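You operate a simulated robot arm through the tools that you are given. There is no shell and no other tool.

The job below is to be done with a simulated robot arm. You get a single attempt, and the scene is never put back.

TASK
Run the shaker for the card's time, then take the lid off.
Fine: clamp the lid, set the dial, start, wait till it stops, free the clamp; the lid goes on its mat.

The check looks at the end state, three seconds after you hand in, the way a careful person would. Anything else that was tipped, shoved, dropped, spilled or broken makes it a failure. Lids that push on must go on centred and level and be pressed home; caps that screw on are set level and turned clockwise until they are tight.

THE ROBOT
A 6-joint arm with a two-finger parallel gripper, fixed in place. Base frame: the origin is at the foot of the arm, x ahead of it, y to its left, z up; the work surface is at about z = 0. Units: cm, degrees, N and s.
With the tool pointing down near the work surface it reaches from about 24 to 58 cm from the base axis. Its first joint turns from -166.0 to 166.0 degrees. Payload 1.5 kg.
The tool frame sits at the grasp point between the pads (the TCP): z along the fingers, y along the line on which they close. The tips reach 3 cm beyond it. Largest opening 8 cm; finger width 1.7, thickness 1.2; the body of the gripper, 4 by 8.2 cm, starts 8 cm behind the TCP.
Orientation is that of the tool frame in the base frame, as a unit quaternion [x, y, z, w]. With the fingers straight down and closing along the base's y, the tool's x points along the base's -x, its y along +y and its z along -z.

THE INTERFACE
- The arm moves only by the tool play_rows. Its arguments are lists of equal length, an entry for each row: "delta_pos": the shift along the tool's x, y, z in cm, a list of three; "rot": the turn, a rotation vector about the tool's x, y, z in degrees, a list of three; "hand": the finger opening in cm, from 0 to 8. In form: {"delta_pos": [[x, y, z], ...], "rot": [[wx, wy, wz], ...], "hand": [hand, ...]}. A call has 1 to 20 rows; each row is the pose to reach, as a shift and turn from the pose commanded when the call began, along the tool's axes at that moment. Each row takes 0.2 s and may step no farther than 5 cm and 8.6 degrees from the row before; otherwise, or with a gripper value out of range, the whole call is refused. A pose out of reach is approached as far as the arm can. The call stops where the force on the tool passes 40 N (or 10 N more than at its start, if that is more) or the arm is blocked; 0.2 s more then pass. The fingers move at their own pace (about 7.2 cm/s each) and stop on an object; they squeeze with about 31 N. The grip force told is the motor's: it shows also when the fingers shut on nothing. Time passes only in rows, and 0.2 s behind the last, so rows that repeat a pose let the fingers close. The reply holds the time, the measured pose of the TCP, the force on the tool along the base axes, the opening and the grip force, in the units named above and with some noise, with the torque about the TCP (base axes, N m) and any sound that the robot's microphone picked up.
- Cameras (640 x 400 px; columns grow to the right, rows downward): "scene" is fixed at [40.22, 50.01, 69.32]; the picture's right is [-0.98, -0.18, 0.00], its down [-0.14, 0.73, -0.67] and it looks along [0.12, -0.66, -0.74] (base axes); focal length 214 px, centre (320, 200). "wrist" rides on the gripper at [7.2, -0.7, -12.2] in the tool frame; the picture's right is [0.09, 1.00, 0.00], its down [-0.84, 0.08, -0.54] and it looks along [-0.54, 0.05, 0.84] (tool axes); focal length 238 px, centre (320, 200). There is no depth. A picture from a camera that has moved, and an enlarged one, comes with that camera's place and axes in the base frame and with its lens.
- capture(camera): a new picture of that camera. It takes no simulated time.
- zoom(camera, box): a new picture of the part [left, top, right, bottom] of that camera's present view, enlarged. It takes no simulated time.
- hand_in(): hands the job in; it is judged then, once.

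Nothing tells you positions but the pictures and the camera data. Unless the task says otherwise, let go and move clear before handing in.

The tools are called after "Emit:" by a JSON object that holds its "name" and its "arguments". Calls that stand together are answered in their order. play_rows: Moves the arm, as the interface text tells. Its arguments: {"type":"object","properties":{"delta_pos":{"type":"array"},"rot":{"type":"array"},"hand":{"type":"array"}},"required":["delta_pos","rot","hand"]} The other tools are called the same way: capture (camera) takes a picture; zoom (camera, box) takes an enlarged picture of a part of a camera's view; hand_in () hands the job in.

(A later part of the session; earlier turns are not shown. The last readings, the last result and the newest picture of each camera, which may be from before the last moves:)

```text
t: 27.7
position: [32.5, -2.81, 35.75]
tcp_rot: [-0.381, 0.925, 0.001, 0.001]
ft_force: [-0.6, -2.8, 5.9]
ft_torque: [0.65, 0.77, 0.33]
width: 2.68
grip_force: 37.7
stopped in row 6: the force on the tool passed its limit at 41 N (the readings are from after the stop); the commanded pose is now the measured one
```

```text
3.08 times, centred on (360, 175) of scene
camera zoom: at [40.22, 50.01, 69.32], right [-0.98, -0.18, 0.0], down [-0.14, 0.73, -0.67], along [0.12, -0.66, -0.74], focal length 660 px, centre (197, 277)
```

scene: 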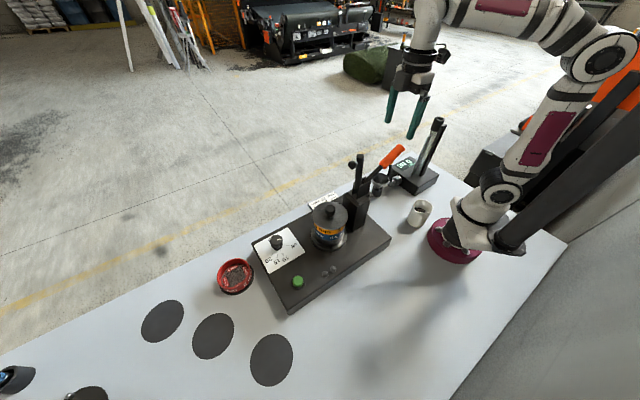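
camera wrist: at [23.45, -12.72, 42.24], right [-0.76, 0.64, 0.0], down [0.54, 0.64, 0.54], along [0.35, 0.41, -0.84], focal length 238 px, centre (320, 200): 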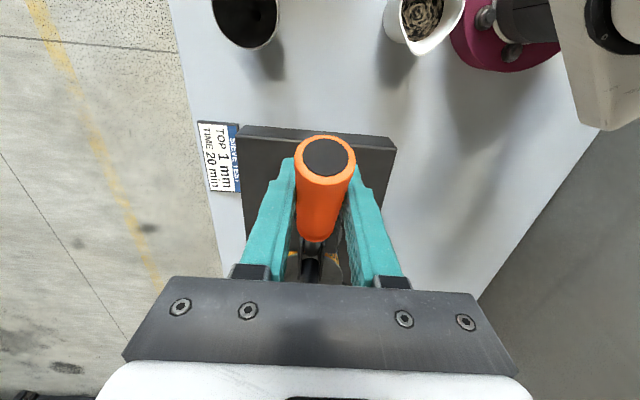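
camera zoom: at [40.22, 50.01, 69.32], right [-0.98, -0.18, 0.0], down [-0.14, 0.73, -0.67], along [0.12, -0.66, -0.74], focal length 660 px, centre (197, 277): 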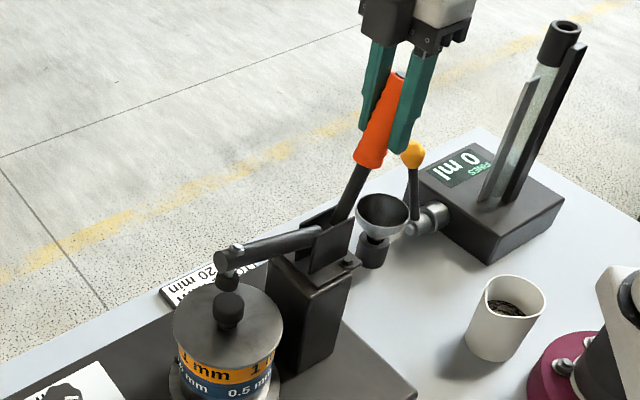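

The presser is nearly at the knob. I'll keep going with very small steps to feel the engagement.

Emit:
{"name": "play_rows", "arguments": {"delta_pos": [[-0.1, 0, -0.03], [-0.2, 0, -0.06], [-0.3, 0, -0.09], [-0.4, 0, -0.12], [-0.5, 0, -0.15], [-0.6, 0, -0.18], [-0.7, 0, -0.21], [-0.7, 0, -0.21]], "rot": [[0, 0, 0], [0, 0, 0], [0, 0, 0], [0, 0, 0], [0, 0, 0], [0, 0, 0], [0, 0, 0], [0, 0, 0]], "hand": [1, 1, 1, 1, 1, 1, 1, 1]}}

Emit:
{"name": "zoom", "arguments": {"camera": "scene", "box": [290, 110, 430, 240]}}

```text
t: 29.5
position: [33.02, -2.18, 35.99]
tcp_rot: [-0.38, 0.925, 0.003, 0.0]
ft_force: [-25.6, 10.9, 1.3]
ft_torque: [-1.53, 0.26, -0.67]
width: 2.67
grip_force: 37.4
```

```text
3.08 times, centred on (360, 175) of scene
camera zoom: at [40.22, 50.01, 69.32], right [-0.98, -0.18, 0.0], down [-0.14, 0.73, -0.67], along [0.12, -0.66, -0.74], focal length 660 px, centre (197, 277)
```

zoom: 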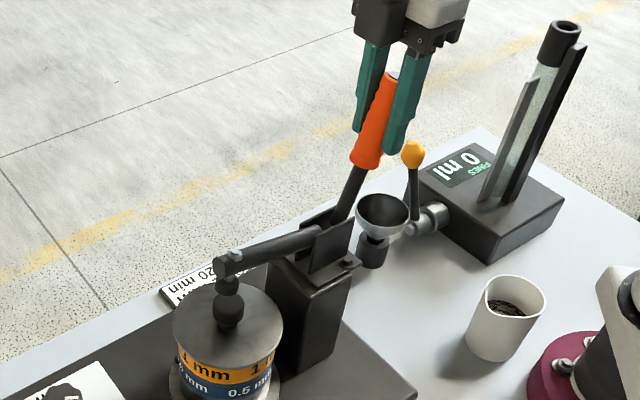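

The presser is now touching the knob, with a tangential resistance of about 10 N. I'll push on toward over-centre, still watching the force.

Emit:
{"name": "play_rows", "arguments": {"delta_pos": [[-0.1, -0.04, -0.01], [-0.2, -0.04, -0.02], [-0.3, -0.04, -0.04], [-0.4, -0.04, -0.06], [-0.51, -0.04, -0.09], [-0.63, -0.04, -0.12], [-0.75, -0.04, -0.15], [-0.87, -0.04, -0.18], [-0.99, -0.04, -0.2], [-0.99, -0.04, -0.2]], "rot": [[0, 0, 0], [0, 0, 0], [0, 0, 0], [0, 0, 0], [0, 0, 0], [0, 0, 0], [0, 0, 0], [0, 0, 0], [0, 0, 0], [0, 0, 0]], "hand": [1, 1, 1, 1, 1, 1, 1, 1, 1, 1]}}

Emit:
{"name": "zoom", "arguments": {"camera": "scene", "box": [290, 110, 430, 240]}}

```text
t: 30.0
position: [33.21, -2.1, 35.93]
tcp_rot: [-0.38, 0.925, 0.004, -0.002]
ft_force: [-6.6, 6.6, -2.0]
ft_torque: [-1.04, -0.91, -0.44]
width: 2.67
grip_force: 38.4
stopped in row 2: the force on the tool passed its limit at 41 N (the readings are from after the stop); the commanded pose is now the measured one
```

```text
3.08 times, centred on (360, 175) of scene
camera zoom: at [40.22, 50.01, 69.32], right [-0.98, -0.18, 0.0], down [-0.14, 0.73, -0.67], along [0.12, -0.66, -0.74], focal length 660 px, centre (197, 277)
```

zoom: 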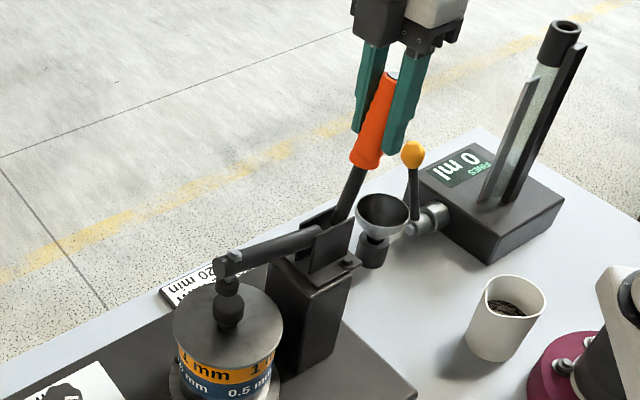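

The force limit was hit again but relieved at the stop. I'll advance purely tangentially in tiny steps to see where the resistance lies.

Emit:
{"name": "play_rows", "arguments": {"delta_pos": [[-0.06, 0, -0.015], [-0.12, 0, -0.03], [-0.18, 0, -0.045], [-0.24, 0, -0.06], [-0.3, 0, -0.075], [-0.36, 0, -0.09]], "rot": [[0, 0, 0], [0, 0, 0], [0, 0, 0], [0, 0, 0], [0, 0, 0], [0, 0, 0]], "hand": [1, 1, 1, 1, 1, 1]}}

```text
t: 31.4
position: [33.34, -1.92, 35.98]
tcp_rot: [-0.38, 0.925, 0.003, -0.001]
ft_force: [-11.1, -3.6, -4.1]
ft_torque: [-1.62, 0.24, -0.71]
width: 2.66
grip_force: 37.0
```

The resistance is only about 10 N when I move slowly, so I'll continue at that pace.

Emit:
{"name": "play_rows", "arguments": {"delta_pos": [[-0.07, 0, -0.015], [-0.14, 0, -0.03], [-0.21, 0, -0.05], [-0.28, 0, -0.065], [-0.35, 0, -0.08], [-0.42, 0, -0.1], [-0.49, 0, -0.11], [-0.56, 0, -0.13], [-0.63, 0, -0.14], [-0.7, 0, -0.16], [-0.77, 0, -0.17], [-0.84, 0, -0.18], [-0.9, 0, -0.19]], "rot": [[0, 0, 0], [0, 0, 0], [0, 0, 0], [0, 0, 0], [0, 0, 0], [0, 0, 0], [0, 0, 0], [0, 0, 0], [0, 0, 0], [0, 0, 0], [0, 0, 0], [0, 0, 0], [0, 0, 0]], "hand": [1, 1, 1, 1, 1, 1, 1, 1, 1, 1, 1, 1, 1]}}

Emit:
{"name": "zoom", "arguments": {"camera": "scene", "box": [290, 110, 430, 240]}}

```text
t: 34.2
position: [34.1, -1.21, 36.19]
tcp_rot: [-0.379, 0.925, 0.002, 0.001]
ft_force: [-14.6, -7.2, 12.1]
ft_torque: [-1.81, 0.46, -0.6]
width: 2.68
grip_force: 37.7
```

```text
3.08 times, centred on (360, 175) of scene
camera zoom: at [40.22, 50.01, 69.32], right [-0.98, -0.18, 0.0], down [-0.14, 0.73, -0.67], along [0.12, -0.66, -0.74], focal length 660 px, centre (197, 277)
```

zoom: 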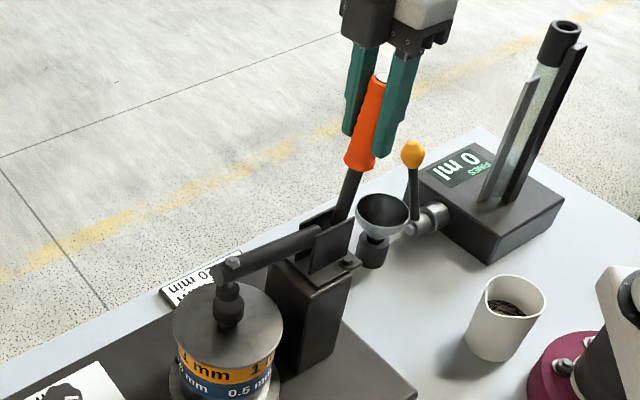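

The bar is still coming down, with about 15 N of resistance. I'll continue.

Emit:
{"name": "play_rows", "arguments": {"delta_pos": [[-0.08, 0, -0.05], [-0.16, 0, -0.07], [-0.24, 0, -0.09], [-0.32, 0, -0.11], [-0.4, 0, -0.125], [-0.48, 0, -0.14], [-0.56, 0, -0.155], [-0.64, 0, -0.17], [-0.72, 0, -0.18], [-0.8, 0, -0.19], [-0.88, 0, -0.2], [-0.96, 0, -0.21], [-1.04, 0, -0.22], [-1.12, 0, -0.23], [-1.2, 0, -0.24]], "rot": [[0, 0, 0], [0, 0, 0], [0, 0, 0], [0, 0, 0], [0, 0, 0], [0, 0, 0], [0, 0, 0], [0, 0, 0], [0, 0, 0], [0, 0, 0], [0, 0, 0], [0, 0, 0], [0, 0, 0], [0, 0, 0], [0, 0, 0]], "hand": [1, 1, 1, 1, 1, 1, 1, 1, 1, 1, 1, 1, 1, 1, 1]}}

Emit:
{"name": "zoom", "arguments": {"camera": "scene", "box": [290, 110, 430, 240]}}

```text
t: 37.0
position: [34.8, -0.46, 36.4]
tcp_rot: [-0.38, 0.925, 0.003, -0.003]
ft_force: [-3.5, 3.0, -1.5]
ft_torque: [-1.14, -1.1, -0.29]
width: 2.69
grip_force: 37.7
stopped in row 14: the force on the tool passed its limit at 40 N (the readings are from after the stop); the commanded pose is now the measured one
```

```text
3.08 times, centred on (360, 175) of scene
camera zoom: at [40.22, 50.01, 69.32], right [-0.98, -0.18, 0.0], down [-0.14, 0.73, -0.67], along [0.12, -0.66, -0.74], focal length 660 px, centre (197, 277)
```

zoom: 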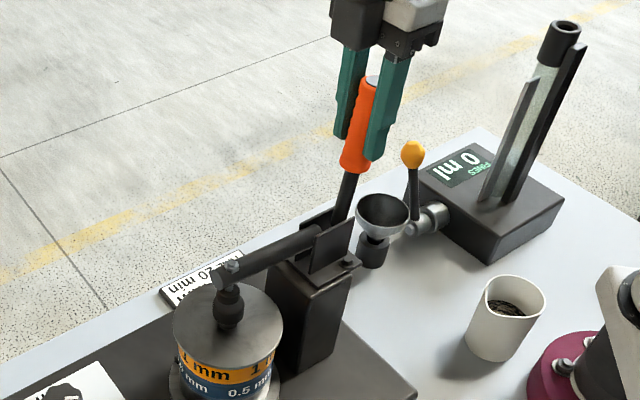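

The bar is nearly horizontal, about 9°, and the handle nearly vertical. I'll continue in tiny steps.

Emit:
{"name": "play_rows", "arguments": {"delta_pos": [[-0.05, -0.03, -0.01], [-0.1, -0.05, -0.01], [-0.16, -0.05, -0.02], [-0.22, -0.05, -0.03], [-0.28, -0.05, -0.03], [-0.34, -0.05, -0.04], [-0.4, -0.05, -0.045], [-0.46, -0.05, -0.05], [-0.52, -0.05, -0.055], [-0.58, -0.05, -0.06], [-0.64, -0.05, -0.065], [-0.7, -0.05, -0.07]], "rot": [[0, 0, 0], [0, 0, 0], [0, 0, 0], [0, 0, 0], [0, 0, 0], [0, 0, 0], [0, 0, 0], [0, 0, 0], [0, 0, 0], [0, 0, 0], [0, 0, 0], [0, 0, 0]], "hand": [1, 1, 1, 1, 1, 1, 1, 1, 1, 1, 1, 1]}}

Emit:
{"name": "zoom", "arguments": {"camera": "scene", "box": [290, 110, 430, 240]}}

```text
t: 39.6
position: [35.35, -0.08, 36.35]
tcp_rot: [-0.378, 0.926, 0.004, -0.004]
ft_force: [-31.6, 14.3, -9.8]
ft_torque: [-2.23, -0.13, -0.56]
width: 2.71
grip_force: 38.1
```

```text
3.08 times, centred on (360, 175) of scene
camera zoom: at [40.22, 50.01, 69.32], right [-0.98, -0.18, 0.0], down [-0.14, 0.73, -0.67], along [0.12, -0.66, -0.74], focal length 660 px, centre (197, 277)
```

zoom: 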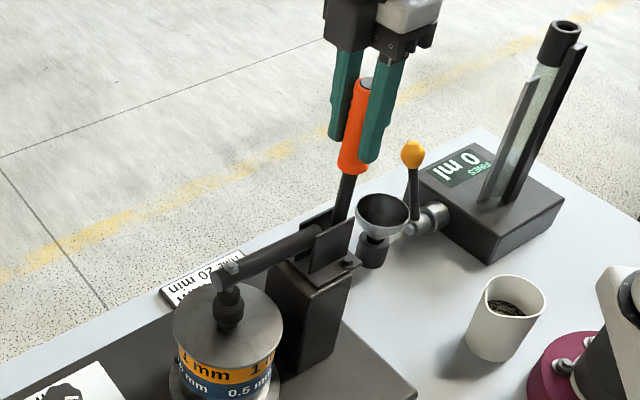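

The lateral load built up from my y-shift, so I'll undo that and continue forward slowly.

Emit:
{"name": "play_rows", "arguments": {"delta_pos": [[0, 0.03, 0.01], [0, 0.05, 0.02], [-0.06, 0.05, 0.02], [-0.12, 0.05, 0.02], [-0.18, 0.05, 0.02], [-0.24, 0.05, 0.02], [-0.3, 0.05, 0.02], [-0.36, 0.05, 0.02], [-0.42, 0.05, 0.02], [-0.48, 0.05, 0.02], [-0.54, 0.05, 0.02], [-0.6, 0.05, 0.02]], "rot": [[0, 0, 0], [0, 0, 0], [0, 0, 0], [0, 0, 0], [0, 0, 0], [0, 0, 0], [0, 0, 0], [0, 0, 0], [0, 0, 0], [0, 0, 0], [0, 0, 0], [0, 0, 0]], "hand": [1, 1, 1, 1, 1, 1, 1, 1, 1, 1, 1, 1]}}

Emit:
{"name": "zoom", "arguments": {"camera": "scene", "box": [290, 110, 430, 240]}}

```text
t: 42.2
position: [35.88, 0.5, 36.31]
tcp_rot: [-0.379, 0.925, 0.003, -0.002]
ft_force: [-18.3, 11.0, -11.4]
ft_torque: [-2.02, -0.94, -0.35]
width: 2.66
grip_force: 37.3
```

```text
3.08 times, centred on (360, 175) of scene
camera zoom: at [40.22, 50.01, 69.32], right [-0.98, -0.18, 0.0], down [-0.14, 0.73, -0.67], along [0.12, -0.66, -0.74], focal length 660 px, centre (197, 277)
```

zoom: 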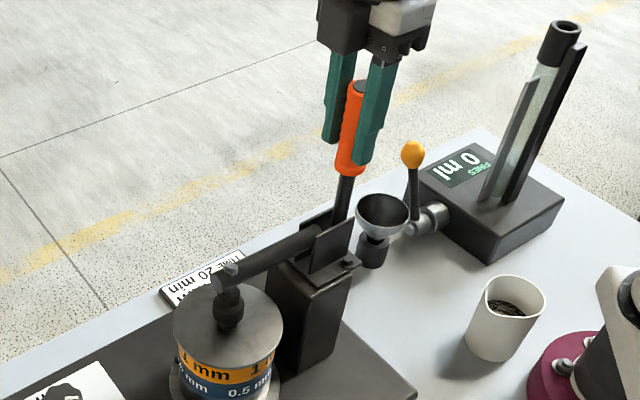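

The bar is steady now and the handle is still moving with little resistance. I'll continue over-centre until it reaches its stop.

Emit:
{"name": "play_rows", "arguments": {"delta_pos": [[0, 0.03, 0.03], [-0.08, 0.03, 0.04], [-0.16, 0.03, 0.04], [-0.24, 0.03, 0.05], [-0.32, 0.03, 0.05], [-0.4, 0.03, 0.06], [-0.48, 0.03, 0.06], [-0.56, 0.03, 0.07], [-0.64, 0.03, 0.08], [-0.72, 0.03, 0.09], [-0.8, 0.03, 0.1], [-0.9, 0.03, 0.11]], "rot": [[0, 0, 0], [0, 0, 0], [0, 0, 0], [0, 0, 0], [0, 0, 0], [0, 0, 0], [0, 0, 0], [0, 0, 0], [0, 0, 0], [0, 0, 0], [0, 0, 0], [0, 0, 0]], "hand": [1, 1, 1, 1, 1, 1, 1, 1, 1, 1, 1, 1]}}

Emit:
{"name": "zoom", "arguments": {"camera": "scene", "box": [290, 110, 430, 240]}}

```text
t: 44.9
position: [36.48, 1.07, 36.4]
tcp_rot: [-0.379, 0.925, 0.003, -0.002]
ft_force: [-9.1, 12.1, 34.3]
ft_torque: [-0.95, 0.31, -0.11]
width: 2.6
grip_force: 37.0
```

```text
3.08 times, centred on (360, 175) of scene
camera zoom: at [40.22, 50.01, 69.32], right [-0.98, -0.18, 0.0], down [-0.14, 0.73, -0.67], along [0.12, -0.66, -0.74], focal length 660 px, centre (197, 277)
```

zoom: 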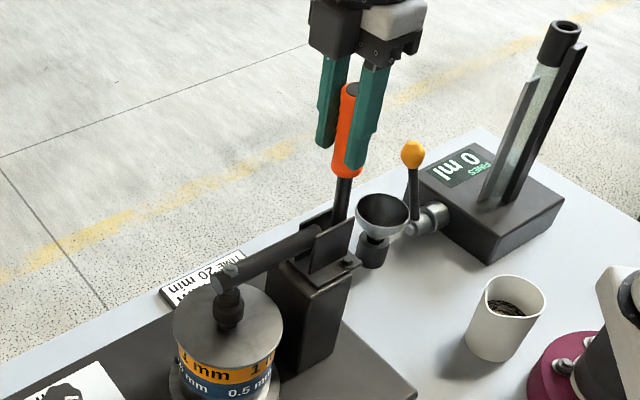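

The handle is just past vertical and tangential resistance is near zero. I'll relieve the vertical load, then check for the end stop.

Emit:
{"name": "play_rows", "arguments": {"delta_pos": [[0, 0.02, -0.06], [0, 0.02, -0.1], [-0.08, 0.02, -0.1], [-0.16, 0.02, -0.1], [-0.24, 0.02, -0.1], [-0.32, 0.02, -0.1], [-0.4, 0.02, -0.1], [-0.48, 0.02, -0.09], [-0.56, 0.02, -0.09], [-0.64, 0.02, -0.08]], "rot": [[0, 0, 0], [0, 0, 0], [0, 0, 0], [0, 0, 0], [0, 0, 0], [0, 0, 0], [0, 0, 0], [0, 0, 0], [0, 0, 0], [0, 0, 0]], "hand": [1, 1, 1, 1, 1, 1, 1, 1, 1, 1]}}

Emit:
{"name": "zoom", "arguments": {"camera": "scene", "box": [290, 110, 430, 240]}}

Emit:
{"name": "capture", "arguments": {"camera": "wrist"}}

```text
t: 46.8
position: [36.86, 1.41, 36.29]
tcp_rot: [-0.38, 0.925, 0.004, -0.005]
ft_force: [3.5, 1.9, -3.7]
ft_torque: [-0.03, 0.06, -0.22]
width: 2.6
grip_force: 37.0
stopped in row 9: the force on the tool passed its limit at 49 N (the readings are from after the stop); the commanded pose is now the measured one
```

```text
3.08 times, centred on (360, 175) of scene
camera zoom: at [40.22, 50.01, 69.32], right [-0.98, -0.18, 0.0], down [-0.14, 0.73, -0.67], along [0.12, -0.66, -0.74], focal length 660 px, centre (197, 277)
```

zoom: 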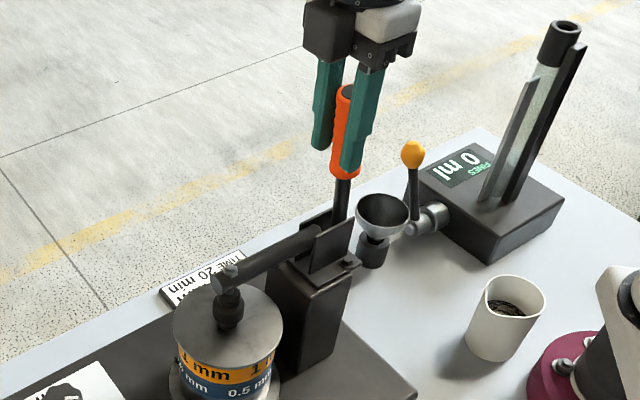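

```text
taken
camera wrist: at [32.3, -4.06, 48.58], right [-0.76, 0.64, 0.01], down [0.55, 0.64, 0.54], along [0.34, 0.42, -0.84], focal length 238 px, centre (320, 200)
```

wrist: 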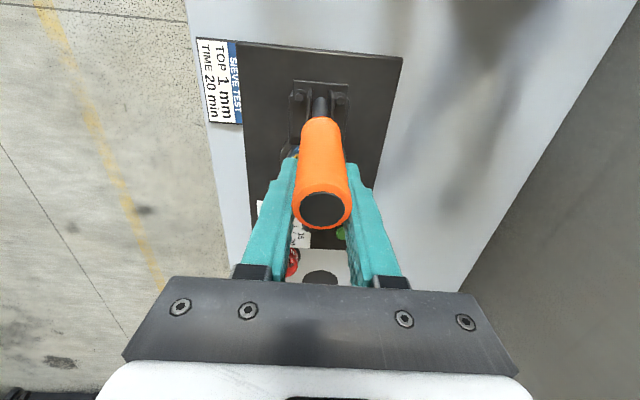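

The force jumped to 49 N, which may be the end stop. I'll nudge a bit more to confirm it.

Emit:
{"name": "play_rows", "arguments": {"delta_pos": [[-0.05, 0, 0], [-0.1, 0, 0.0], [-0.15, 0, 0.0], [-0.2, 0, 0.01], [-0.25, 0, 0.01]], "rot": [[0, 0, 0], [0, 0, 0], [0, 0, 0], [0, 0, 0], [0, 0, 0]], "hand": [1, 1, 1, 1, 1]}}

```text
t: 48.0
position: [37.02, 1.55, 36.38]
tcp_rot: [-0.38, 0.925, 0.004, -0.004]
ft_force: [6.9, 1.0, 3.9]
ft_torque: [-0.02, 0.14, -0.08]
width: 2.58
grip_force: 36.4
```

It isn't at the stop yet, and it's now moving freely. I'll continue a bit further.

Emit:
{"name": "play_rows", "arguments": {"delta_pos": [[-0.07, 0, 0], [-0.14, 0, 0.0], [-0.21, 0, 0.01], [-0.28, 0, 0.02], [-0.35, 0, 0.03], [-0.42, 0, 0.04], [-0.49, 0, 0.05], [-0.56, 0, 0.06], [-0.63, 0, 0.08], [-0.7, 0, 0.09], [-0.77, 0, 0.1], [-0.84, 0, 0.11]], "rot": [[0, 0, 0], [0, 0, 0], [0, 0, 0], [0, 0, 0], [0, 0, 0], [0, 0, 0], [0, 0, 0], [0, 0, 0], [0, 0, 0], [0, 0, 0], [0, 0, 0], [0, 0, 0]], "hand": [1, 1, 1, 1, 1, 1, 1, 1, 1, 1, 1, 1]}}

Emit:
{"name": "zoom", "arguments": {"camera": "scene", "box": [290, 110, 430, 240]}}

```text
t: 50.6
position: [37.55, 2.3, 36.17]
tcp_rot: [-0.38, 0.925, 0.004, -0.005]
ft_force: [4.9, -13.9, -20.6]
ft_torque: [0.17, 0.58, 0.1]
width: 2.52
grip_force: 36.8
```

```text
3.08 times, centred on (360, 175) of scene
camera zoom: at [40.22, 50.01, 69.32], right [-0.98, -0.18, 0.0], down [-0.14, 0.73, -0.67], along [0.12, -0.66, -0.74], focal length 660 px, centre (197, 277)
```

zoom: 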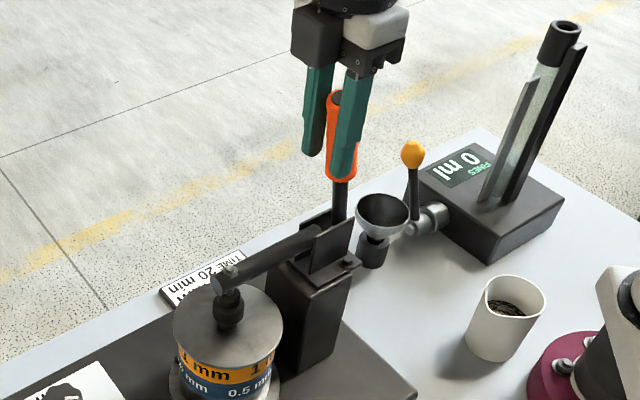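

The handle is past vertical, at about 77°, and still moving with little resistance. I'll continue along the arc until it stops for real.

Emit:
{"name": "play_rows", "arguments": {"delta_pos": [[0, -0.02, 0.05], [-0.07, -0.02, 0.07], [-0.14, -0.02, 0.09], [-0.21, -0.02, 0.11], [-0.28, -0.02, 0.13], [-0.35, -0.02, 0.15], [-0.42, -0.02, 0.17], [-0.49, -0.02, 0.19], [-0.56, -0.02, 0.21], [-0.63, -0.02, 0.23], [-0.7, -0.02, 0.25]], "rot": [[0, 0, 0], [0, 0, 0], [0, 0, 0], [0, 0, 0], [0, 0, 0], [0, 0, 0], [0, 0, 0], [0, 0, 0], [0, 0, 0], [0, 0, 0], [0, 0, 0]], "hand": [1, 1, 1, 1, 1, 1, 1, 1, 1, 1, 1]}}

Emit:
{"name": "zoom", "arguments": {"camera": "scene", "box": [290, 110, 430, 240]}}

Emit:
{"name": "capture", "arguments": {"camera": "wrist"}}

```text
t: 53.0
position: [38.04, 2.65, 35.97]
tcp_rot: [-0.38, 0.925, 0.005, -0.004]
ft_force: [-19.5, -12.1, 14.1]
ft_torque: [0.3, -0.6, 0.01]
width: 2.22
grip_force: 35.2
```

```text
3.08 times, centred on (360, 175) of scene
camera zoom: at [40.22, 50.01, 69.32], right [-0.98, -0.18, 0.0], down [-0.14, 0.73, -0.67], along [0.12, -0.66, -0.74], focal length 660 px, centre (197, 277)
```

zoom: 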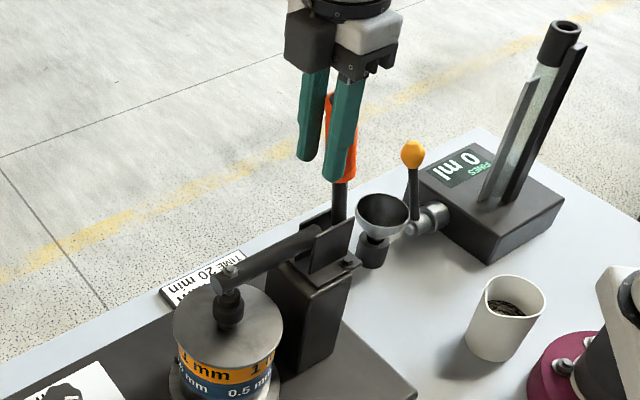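

```text
taken
camera wrist: at [33.56, -2.81, 48.24], right [-0.76, 0.64, 0.01], down [0.55, 0.64, 0.54], along [0.34, 0.42, -0.84], focal length 238 px, centre (320, 200)
```

wrist: 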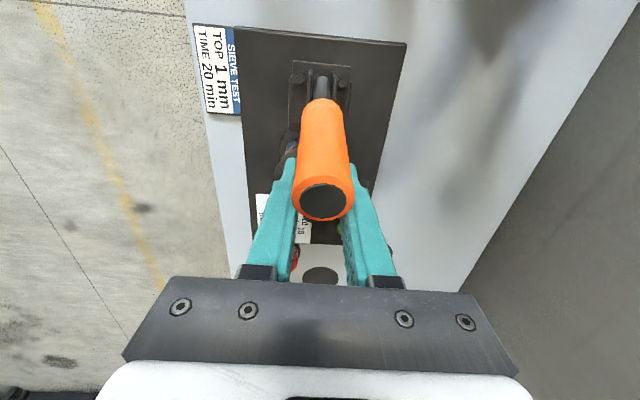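

The finger width is shrinking, so the pads are now sliding forward on a handle that no longer moves. That means it is at its end stop. I'll release and see whether the clamp stays locked.

Emit:
{"name": "play_rows", "arguments": {"delta_pos": [[0.3, 0, 0], [0.3, 0, 0], [0.3, 0, 0], [0.3, 0, 0], [0.3, 0, 0]], "rot": [[0, 0, 0], [0, 0, 0], [0, 0, 0], [0, 0, 0], [0, 0, 0]], "hand": [1.5, 4, 6, 7, 7]}}

Emit:
{"name": "zoom", "arguments": {"camera": "scene", "box": [290, 110, 430, 240]}}

Emit:
{"name": "capture", "arguments": {"camera": "wrist"}}

```text
t: 54.2
position: [37.97, 2.74, 35.83]
tcp_rot: [-0.379, 0.925, 0.004, -0.004]
ft_force: [-0.1, 0.4, -0.8]
ft_torque: [0.01, 0.02, -0.02]
width: 7.0
grip_force: 0.1
```

```text
3.08 times, centred on (360, 175) of scene
camera zoom: at [40.22, 50.01, 69.32], right [-0.98, -0.18, 0.0], down [-0.14, 0.73, -0.67], along [0.12, -0.66, -0.74], focal length 660 px, centre (197, 277)
```

zoom: 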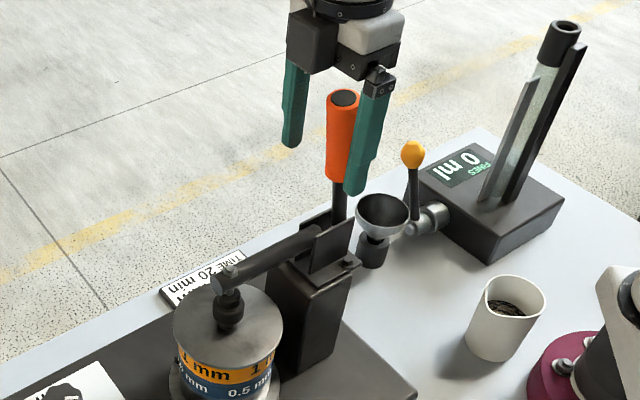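

```text
taken
camera wrist: at [33.4, -2.93, 48.21], right [-0.76, 0.64, 0.01], down [0.55, 0.64, 0.54], along [0.34, 0.42, -0.84], focal length 238 px, centre (320, 200)
```

wrist: 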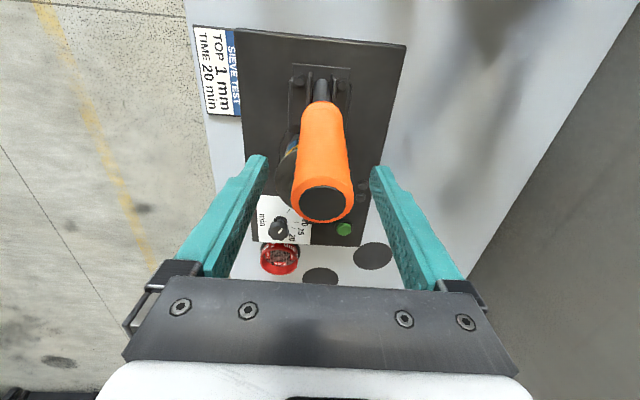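

The clamp stays locked with the presser on the lid knob. I'll lift straight up clear of the handle.

Emit:
{"name": "play_rows", "arguments": {"delta_pos": [[0, 0, -2.5], [0, 0, -5], [0, 0, -7.5], [0, 0, -8.8], [0, 0, -8.8]], "rot": [[0, 0, 0], [0, 0, 0], [0, 0, 0], [0.6, -0.25, 0], [0.6, -0.25, 0]], "hand": [8, 8, 8, 8, 8]}}

Emit:
{"name": "capture", "arguments": {"camera": "wrist"}}

Emit:
{"name": "zoom", "arguments": {"camera": "scene", "box": [290, 110, 430, 240]}}

```text
t: 55.4
position: [37.88, 2.4, 44.79]
tcp_rot: [-0.38, 0.925, 0.001, 0.0]
ft_force: [0.1, -0.7, -0.1]
ft_torque: [0.03, 0.01, 0.0]
width: 8.0
grip_force: 0.1
```

```text
taken
camera wrist: at [33.28, -3.02, 56.95], right [-0.76, 0.64, 0.0], down [0.54, 0.64, 0.54], along [0.35, 0.41, -0.84], focal length 238 px, centre (320, 200)
```

wrist: 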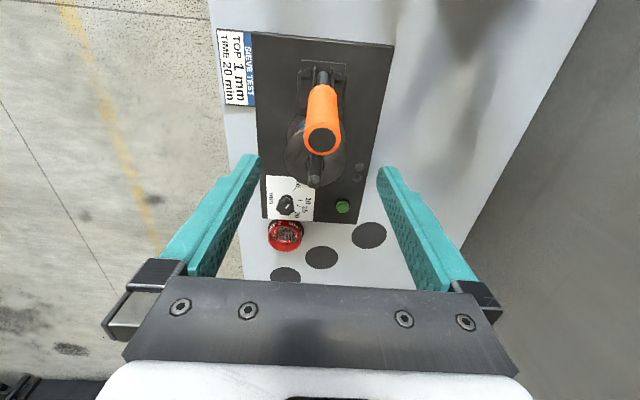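

```text
3.08 times, centred on (360, 175) of scene
camera zoom: at [40.22, 50.01, 69.32], right [-0.98, -0.18, 0.0], down [-0.14, 0.73, -0.67], along [0.12, -0.66, -0.74], focal length 660 px, centre (197, 277)
```

zoom: 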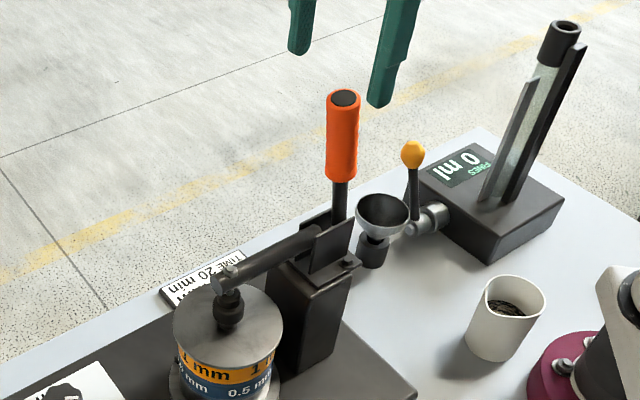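

The clamp is locked. Next I'll swing out and around toward the dial for a closer view.

Emit:
{"name": "zoom", "arguments": {"camera": "scene", "box": [305, 180, 365, 240]}}

Emit:
{"name": "play_rows", "arguments": {"delta_pos": [[-1.5, 2, 0], [-3, 4, 0.5], [-4.5, 6, 1], [-6, 8, 2], [-7.5, 10, 4], [-7.5, 10, 4]], "rot": [[0, 0, 5], [0, 0, 10], [0, 0, 15], [0, 0, 20], [0, 0, 25], [0, 0, 29.5]], "hand": [8, 8, 8, 8, 8, 8]}}

```text
6.67 times, centred on (335, 210) of scene
camera zoom: at [40.22, 50.01, 69.32], right [-0.98, -0.18, 0.0], down [-0.14, 0.73, -0.67], along [0.12, -0.66, -0.74], focal length 1430 px, centre (220, 133)
```

zoom: 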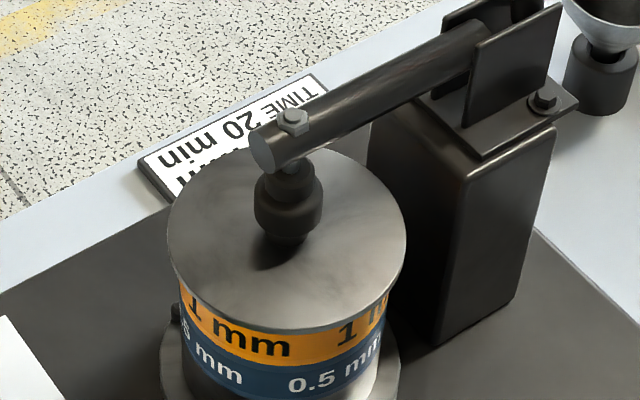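

```text
t: 56.8
position: [36.15, 14.97, 40.66]
tcp_rot: [-0.131, 0.991, 0.0, 0.001]
ft_force: [0.2, 0.0, 0.7]
ft_torque: [0.01, 0.0, 0.01]
width: 8.0
grip_force: 0.1
```

The presser is centred on the knob. I'll go round with +y clearance to a viewing spot near the dial.

Emit:
{"name": "play_rows", "arguments": {"delta_pos": [[-2.5, 1.76, 1.9], [-5, 3.52, 3.8], [-7.47, 5.28, 5.66], [-9.2, 4.04, 8.4], [-10.9, 2.8, 11.15], [-12.7, 1.55, 13.9], [-14.42, 0.31, 16.66], [-14.42, 0.31, 16.66]], "rot": [[0, 0, 2], [0, 0, 4], [0, 0, 6], [0, 0, 8], [0, 0, 10], [0, 0, 13], [0, 0, 15], [0, 0, 15]], "hand": [8, 8, 8, 8, 8, 8, 8, 8]}}

Emit:
{"name": "capture", "arguments": {"camera": "wrist"}}

Emit:
{"name": "capture", "arguments": {"camera": "scene"}}

```text
t: 58.6
position: [49.99, 18.92, 24.05]
tcp_rot: [0.0, 1.0, 0.0, 0.001]
ft_force: [0.1, -1.0, 0.8]
ft_torque: [-0.03, -0.01, 0.02]
width: 8.0
grip_force: 0.0
```

```text
taken
camera wrist: at [42.96, 18.18, 36.25], right [-0.09, 1.0, 0.0], down [0.84, 0.08, 0.54], along [0.54, 0.05, -0.84], focal length 238 px, centre (320, 200)
```

wrist: 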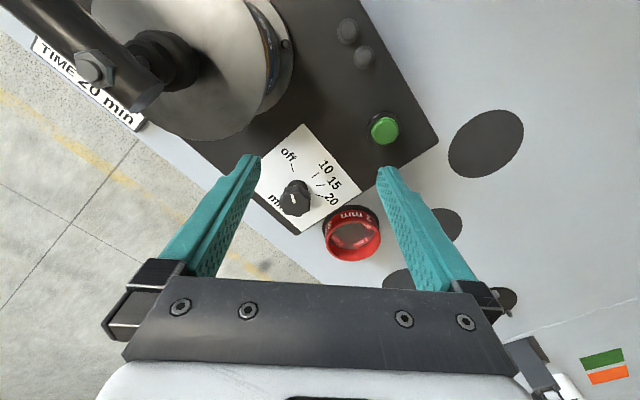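

```text
taken
```

scene: 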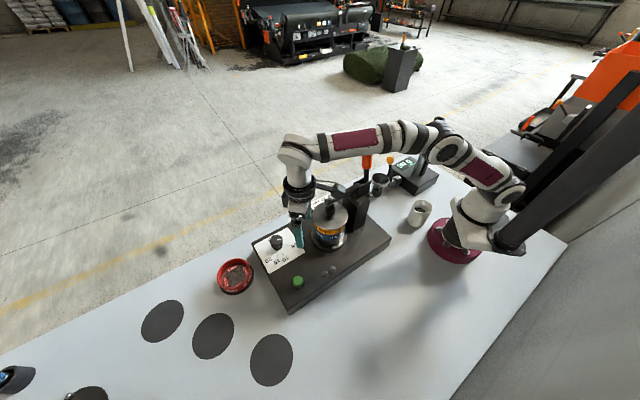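

Emit:
{"name": "zoom", "arguments": {"camera": "wrist", "box": [240, 110, 420, 250]}}

Emit:
{"name": "zoom", "arguments": {"camera": "scene", "box": [245, 215, 325, 295]}}

```text
2.86 times, centred on (330, 180) of wrist
camera zoom: at [42.96, 18.18, 36.25], right [-0.09, 1.0, 0.0], down [0.84, 0.08, 0.54], along [0.54, 0.05, -0.84], focal length 681 px, centre (291, 257)
```

zoom: 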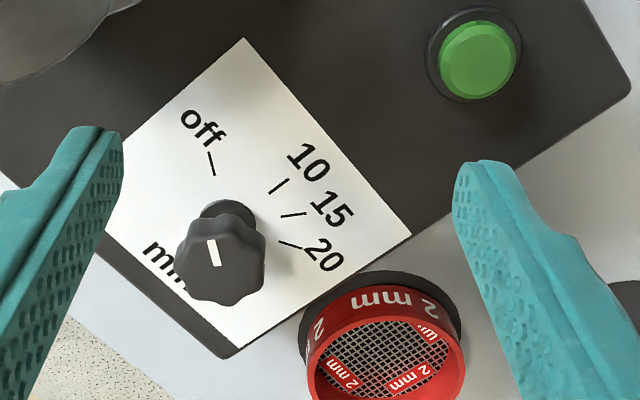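

```text
5.00 times, centred on (285, 255) of scene
camera zoom: at [40.22, 50.01, 69.32], right [-0.98, -0.18, 0.0], down [-0.14, 0.73, -0.67], along [0.12, -0.66, -0.74], focal length 1072 px, centre (495, -75)
```

zoom: 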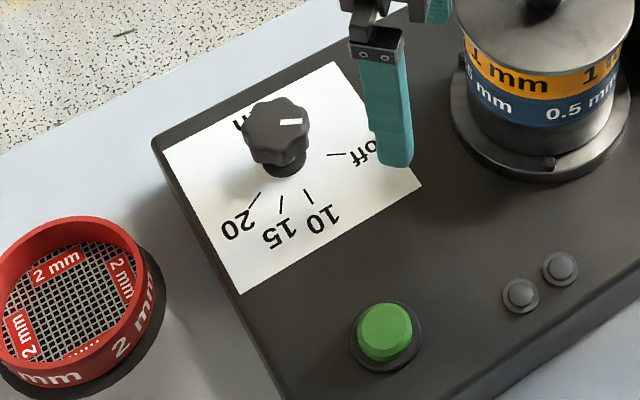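

The dial axis is at about (60.5, 16.6), with the card at z≈6.5. I'll test how far the arm reaches toward it with the tool vertical, staying well above it.

Emit:
{"name": "play_rows", "arguments": {"delta_pos": [[-2.1, -0.46, 1.8], [-4.2, -0.92, 3.6], [-6.3, -1.38, 5.4], [-8.4, -1.84, 7.2], [-10.5, -2.3, 9], [-10.5, -2.3, 9]], "rot": [[0, 0, 5], [0, 0, 10], [0, 0, 15], [0, 0, 20], [0, 0, 25], [0, 0, 25]], "hand": [8, 8, 8, 8, 8, 8]}}

Emit:
{"name": "capture", "arguments": {"camera": "wrist"}}

Emit:
{"name": "capture", "arguments": {"camera": "scene"}}

```text
t: 60.0
position: [55.31, 16.38, 14.72]
tcp_rot: [0.216, 0.976, 0.001, -0.001]
ft_force: [-0.2, 0.0, -0.3]
ft_torque: [0.04, -0.01, 0.01]
width: 7.97
grip_force: 0.0
out of reach, approached as far as the arm can: row 2, 3, 4, 5, 6
```

```text
taken
camera wrist: at [48.61, 18.77, 27.01], right [0.34, 0.94, 0.0], down [0.79, -0.28, 0.54], along [0.51, -0.18, -0.84], focal length 238 px, centre (320, 200)
```

wrist: 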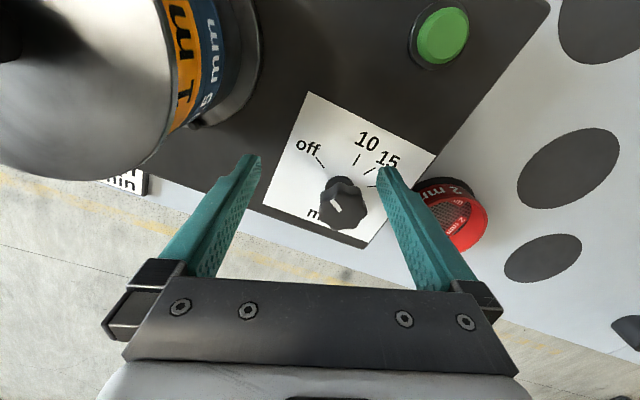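

```text
taken
```

scene: 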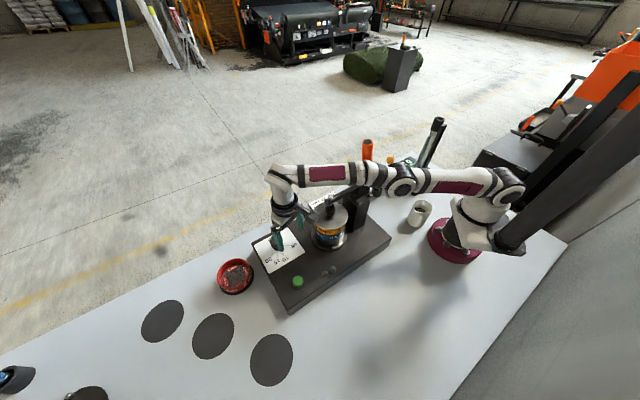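

With the tool vertical the arm reaches r≈57.7 here, so the dial at r≈62.7 needs roughly 12–16° of tilt. I'll look at the gripper's camera side to see how much clearance it has to the lid.

Emit:
{"name": "zoom", "arguments": {"camera": "scene", "box": [250, 150, 350, 270]}}

Emit:
{"name": "zoom", "arguments": {"camera": "wrist", "box": [260, 80, 480, 260]}}

```text
3.33 times, centred on (300, 210) of scene
camera zoom: at [40.22, 50.01, 69.32], right [-0.98, -0.18, 0.0], down [-0.14, 0.73, -0.67], along [0.12, -0.66, -0.74], focal length 715 px, centre (387, 167)
```

zoom: 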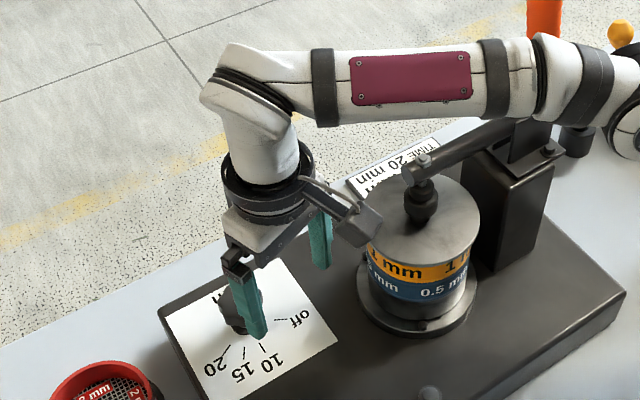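

```text
2.22 times, centred on (370, 170) of wrist
camera zoom: at [48.61, 18.77, 27.01], right [0.34, 0.94, 0.0], down [0.79, -0.28, 0.54], along [0.51, -0.18, -0.84], focal length 530 px, centre (209, 267)
```

zoom: 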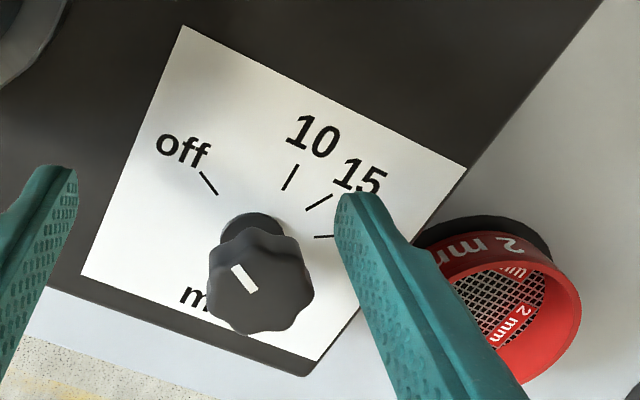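

I can see the camera box and its clearance. I'll approach the dial with 15° of tilt and a yaw that keeps the box away from the lid. The first step is to set the yaw.

Emit:
{"name": "play_rows", "arguments": {"delta_pos": [[0, 0, 0], [0, 0, 0], [0, 0, 0], [0, 0, 0]], "rot": [[0, 0, -7], [0, 0, -14], [0, 0, -21], [0, 0, -21]], "hand": [8, 8, 8, 8]}}

Emit:
{"name": "play_rows", "arguments": {"delta_pos": [[0, 0, 0], [-1, 0.1, 0.1], [-2.8, 0.3, 0.3], [-4.66, 0.55, 0.5], [-4.66, 0.55, 0.5]], "rot": [[0, -5, 0], [0, -10, 0], [0, -15, 0], [0, -15, 0], [0, -15, 0]], "hand": [8, 8, 8, 8, 8]}}

Emit:
{"name": "capture", "arguments": {"camera": "wrist"}}

Emit:
{"name": "zoom", "arguments": {"camera": "scene", "box": [230, 150, 350, 290]}}

```text
t: 61.0
position: [55.21, 16.26, 14.56]
tcp_rot: [0.034, 0.999, 0.0, 0.0]
ft_force: [-1.0, 0.6, 0.7]
ft_torque: [-0.03, -0.01, 0.01]
width: 7.97
grip_force: 0.0
```

```text
t: 62.2
position: [59.9, 16.66, 14.07]
tcp_rot: [0.033, 0.991, -0.004, 0.131]
ft_force: [-0.6, 0.1, 0.9]
ft_torque: [0.0, 0.0, 0.01]
width: 8.0
grip_force: 0.0
```

```text
taken
camera wrist: at [49.82, 16.72, 24.14], right [-0.02, 1.0, -0.02], down [0.67, 0.03, 0.74], along [0.74, 0.0, -0.67], focal length 238 px, centre (320, 200)
```

wrist: 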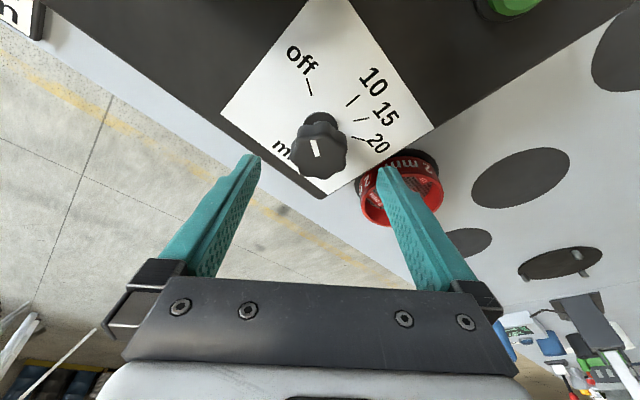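

```text
2.86 times, centred on (290, 220) of scene
camera zoom: at [40.22, 50.01, 69.32], right [-0.98, -0.18, 0.0], down [-0.14, 0.73, -0.67], along [0.12, -0.66, -0.74], focal length 613 px, centre (406, 143)
```

zoom: 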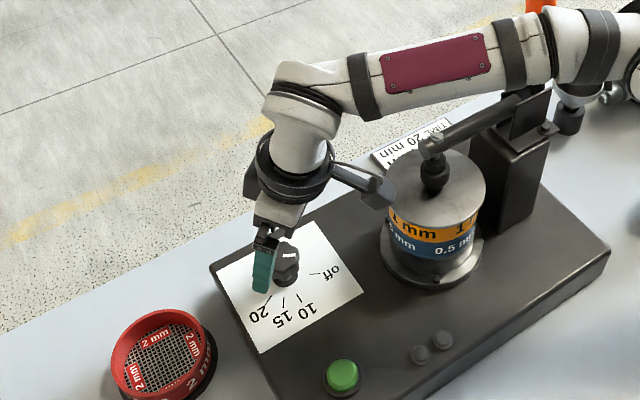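

The dial is centred between the fingers. I'll descend so the tips straddle the knob just above the card.

Emit:
{"name": "play_rows", "arguments": {"delta_pos": [[0.2, -0.1, 0.95], [0.4, -0.116, 1.9], [0.6, -0.116, 2.8], [0.78, -0.116, 3.68], [0.78, -0.116, 3.68]], "rot": [[0, 0, 0], [0, 0, 0], [0, 0, 0], [0, 0, 0], [0, 0, 0]], "hand": [8, 8, 8, 8, 8]}}

Emit:
{"name": "capture", "arguments": {"camera": "wrist"}}

Emit:
{"name": "zoom", "arguments": {"camera": "scene", "box": [230, 170, 350, 290]}}

```text
t: 63.4
position: [60.17, 16.34, 10.42]
tcp_rot: [0.034, 0.991, -0.004, 0.131]
ft_force: [-0.3, -1.1, -0.2]
ft_torque: [-0.01, -0.01, 0.01]
width: 8.02
grip_force: 0.0
```

```text
taken
camera wrist: at [50.03, 16.55, 20.35], right [-0.02, 1.0, -0.02], down [0.67, 0.03, 0.74], along [0.74, 0.0, -0.67], focal length 238 px, centre (320, 200)
```

wrist: 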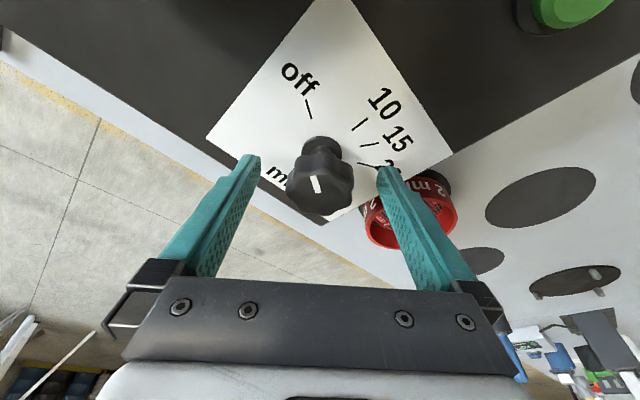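

```text
3.33 times, centred on (290, 230) of scene
camera zoom: at [40.22, 50.01, 69.32], right [-0.98, -0.18, 0.0], down [-0.14, 0.73, -0.67], along [0.12, -0.66, -0.74], focal length 715 px, centre (420, 100)
```

zoom: 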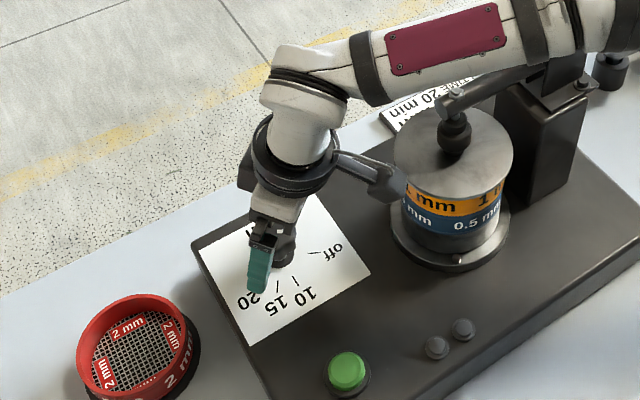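

Before I grip, I'll check the arm's clearance to the clamp handle and the lid.

Emit:
{"name": "capture", "arguments": {"camera": "scene"}}

Emit:
{"name": "zoom", "arguments": {"camera": "wrist", "box": [230, 90, 430, 250]}}

Emit:
{"name": "zoom", "arguments": {"camera": "scene", "box": [310, 120, 420, 230]}}

```text
taken
```

scene: 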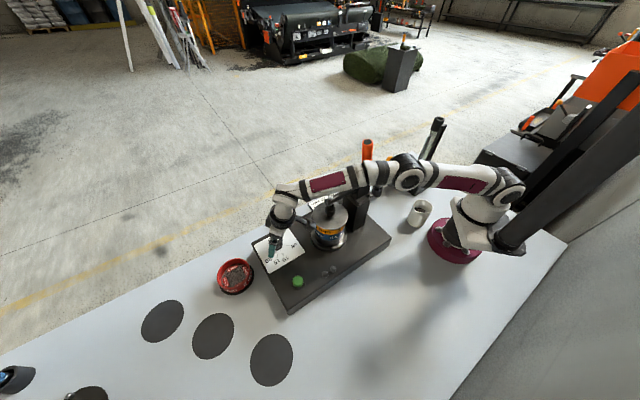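

```text
2.50 times, centred on (330, 170) of wrist
camera zoom: at [50.03, 16.55, 20.35], right [-0.02, 1.0, -0.02], down [0.67, 0.03, 0.74], along [0.74, 0.0, -0.67], focal length 596 px, centre (295, 275)
```

zoom: 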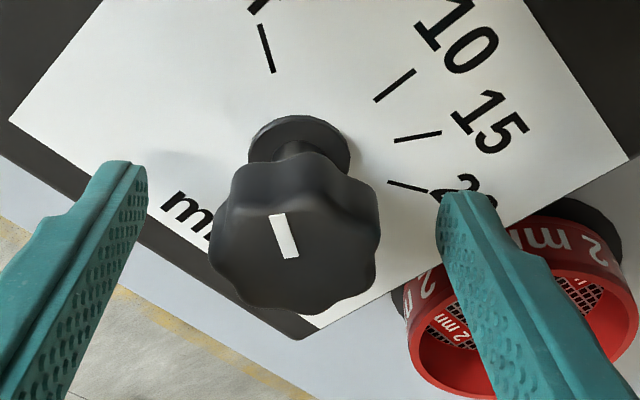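

```text
3.64 times, centred on (365, 175) of scene
camera zoom: at [40.22, 50.01, 69.32], right [-0.98, -0.18, 0.0], down [-0.14, 0.73, -0.67], along [0.12, -0.66, -0.74], focal length 780 px, centre (156, 291)
```

zoom: 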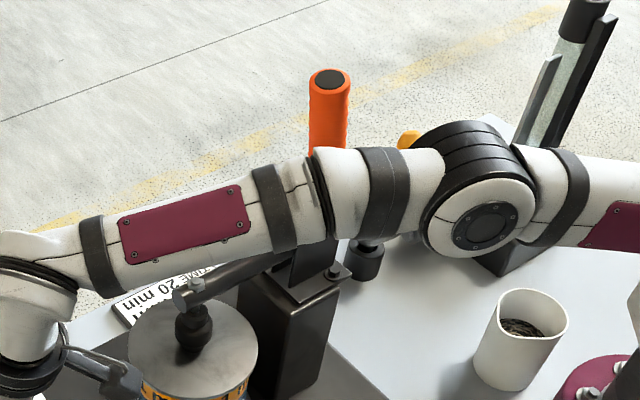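

The arm is clear of the handle, which hasn't moved. I'll go down another 0.3 cm and close on the knob.

Emit:
{"name": "play_rows", "arguments": {"delta_pos": [[0.04, 0, 0.17], [0.09, 0, 0.33], [0.09, 0, 0.33]], "rot": [[0, 0, 0], [0, 0, 0], [0, 0, 0]], "hand": [8, 8, 8]}}

Emit:
{"name": "play_rows", "arguments": {"delta_pos": [[0, 0, 0], [0, 0, 0], [0, 0, 0], [0, 0, 0], [0, 0, 0]], "rot": [[0, 0, 0], [0, 0, 0], [0, 0, 0], [0, 0, 0], [0, 0, 0]], "hand": [6, 4.8, 4.2, 3.8, 3]}}

Emit:
{"name": "capture", "arguments": {"camera": "wrist"}}

Emit:
{"name": "zoom", "arguments": {"camera": "scene", "box": [245, 215, 325, 295]}}

```text
t: 64.2
position: [60.11, 16.49, 9.87]
tcp_rot: [0.033, 0.991, -0.005, 0.13]
ft_force: [0.1, -0.3, -0.1]
ft_torque: [-0.01, -0.01, 0.03]
width: 8.01
grip_force: 0.1
```

```text
t: 65.4
position: [60.01, 16.44, 9.85]
tcp_rot: [0.035, 0.991, -0.004, 0.13]
ft_force: [8.5, 15.5, -4.7]
ft_torque: [-0.23, -0.12, -0.04]
width: 4.39
grip_force: 7.8
```

```text
taken
camera wrist: at [49.99, 16.49, 19.87], right [-0.02, 1.0, -0.02], down [0.67, 0.03, 0.74], along [0.74, 0.0, -0.67], focal length 238 px, centre (320, 200)
```

wrist: 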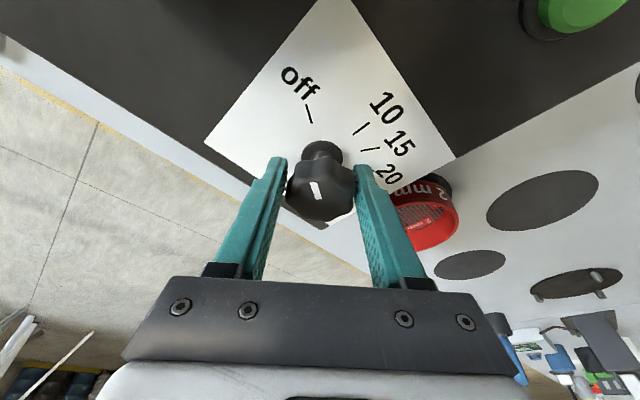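

```text
5.00 times, centred on (285, 255) of scene
camera zoom: at [40.22, 50.01, 69.32], right [-0.98, -0.18, 0.0], down [-0.14, 0.73, -0.67], along [0.12, -0.66, -0.74], focal length 1072 px, centre (495, -75)
```

zoom: 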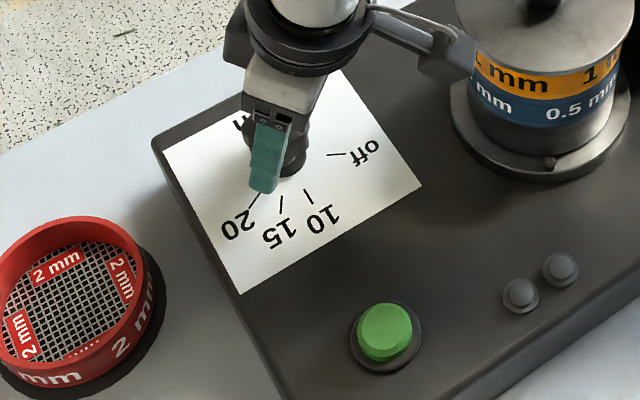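

The knob is gripped at 4.4 cm wide. I'll rotate clockwise seen from above, about the dial's vertical axis, starting with 18°.

Emit:
{"name": "play_rows", "arguments": {"delta_pos": [[0, 0.04, 0], [0, 0.07, 0], [0, 0.1, 0], [0, 0.13, 0], [-0.01, 0.155, 0], [-0.01, 0.18, 0], [-0.015, 0.21, 0], [-0.015, 0.21, 0]], "rot": [[0, 0, 0], [0.776, 0, 2.9], [1.553, 0, 5.8], [2.33, 0, 8.69], [3.1, 0, 11.59], [3.88, 0, 14.49], [4.66, 0, 17.39], [4.66, 0, 17.39]], "hand": [3, 3, 3, 3, 3, 3, 3, 3]}}

Emit:
{"name": "capture", "arguments": {"camera": "wrist"}}

```text
t: 67.2
position: [59.93, 16.76, 9.89]
tcp_rot: [0.188, 0.973, -0.025, 0.129]
ft_force: [7.7, 12.8, 5.9]
ft_torque: [0.07, -0.02, 0.08]
width: 4.27
grip_force: 7.7
```

```text
taken
camera wrist: at [50.5, 19.86, 19.9], right [0.29, 0.96, -0.02], down [0.65, -0.18, 0.74], along [0.7, -0.23, -0.67], focal length 238 px, centre (320, 200)
```

wrist: 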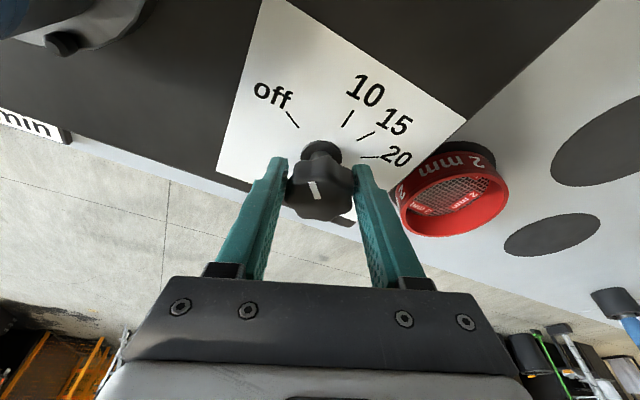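

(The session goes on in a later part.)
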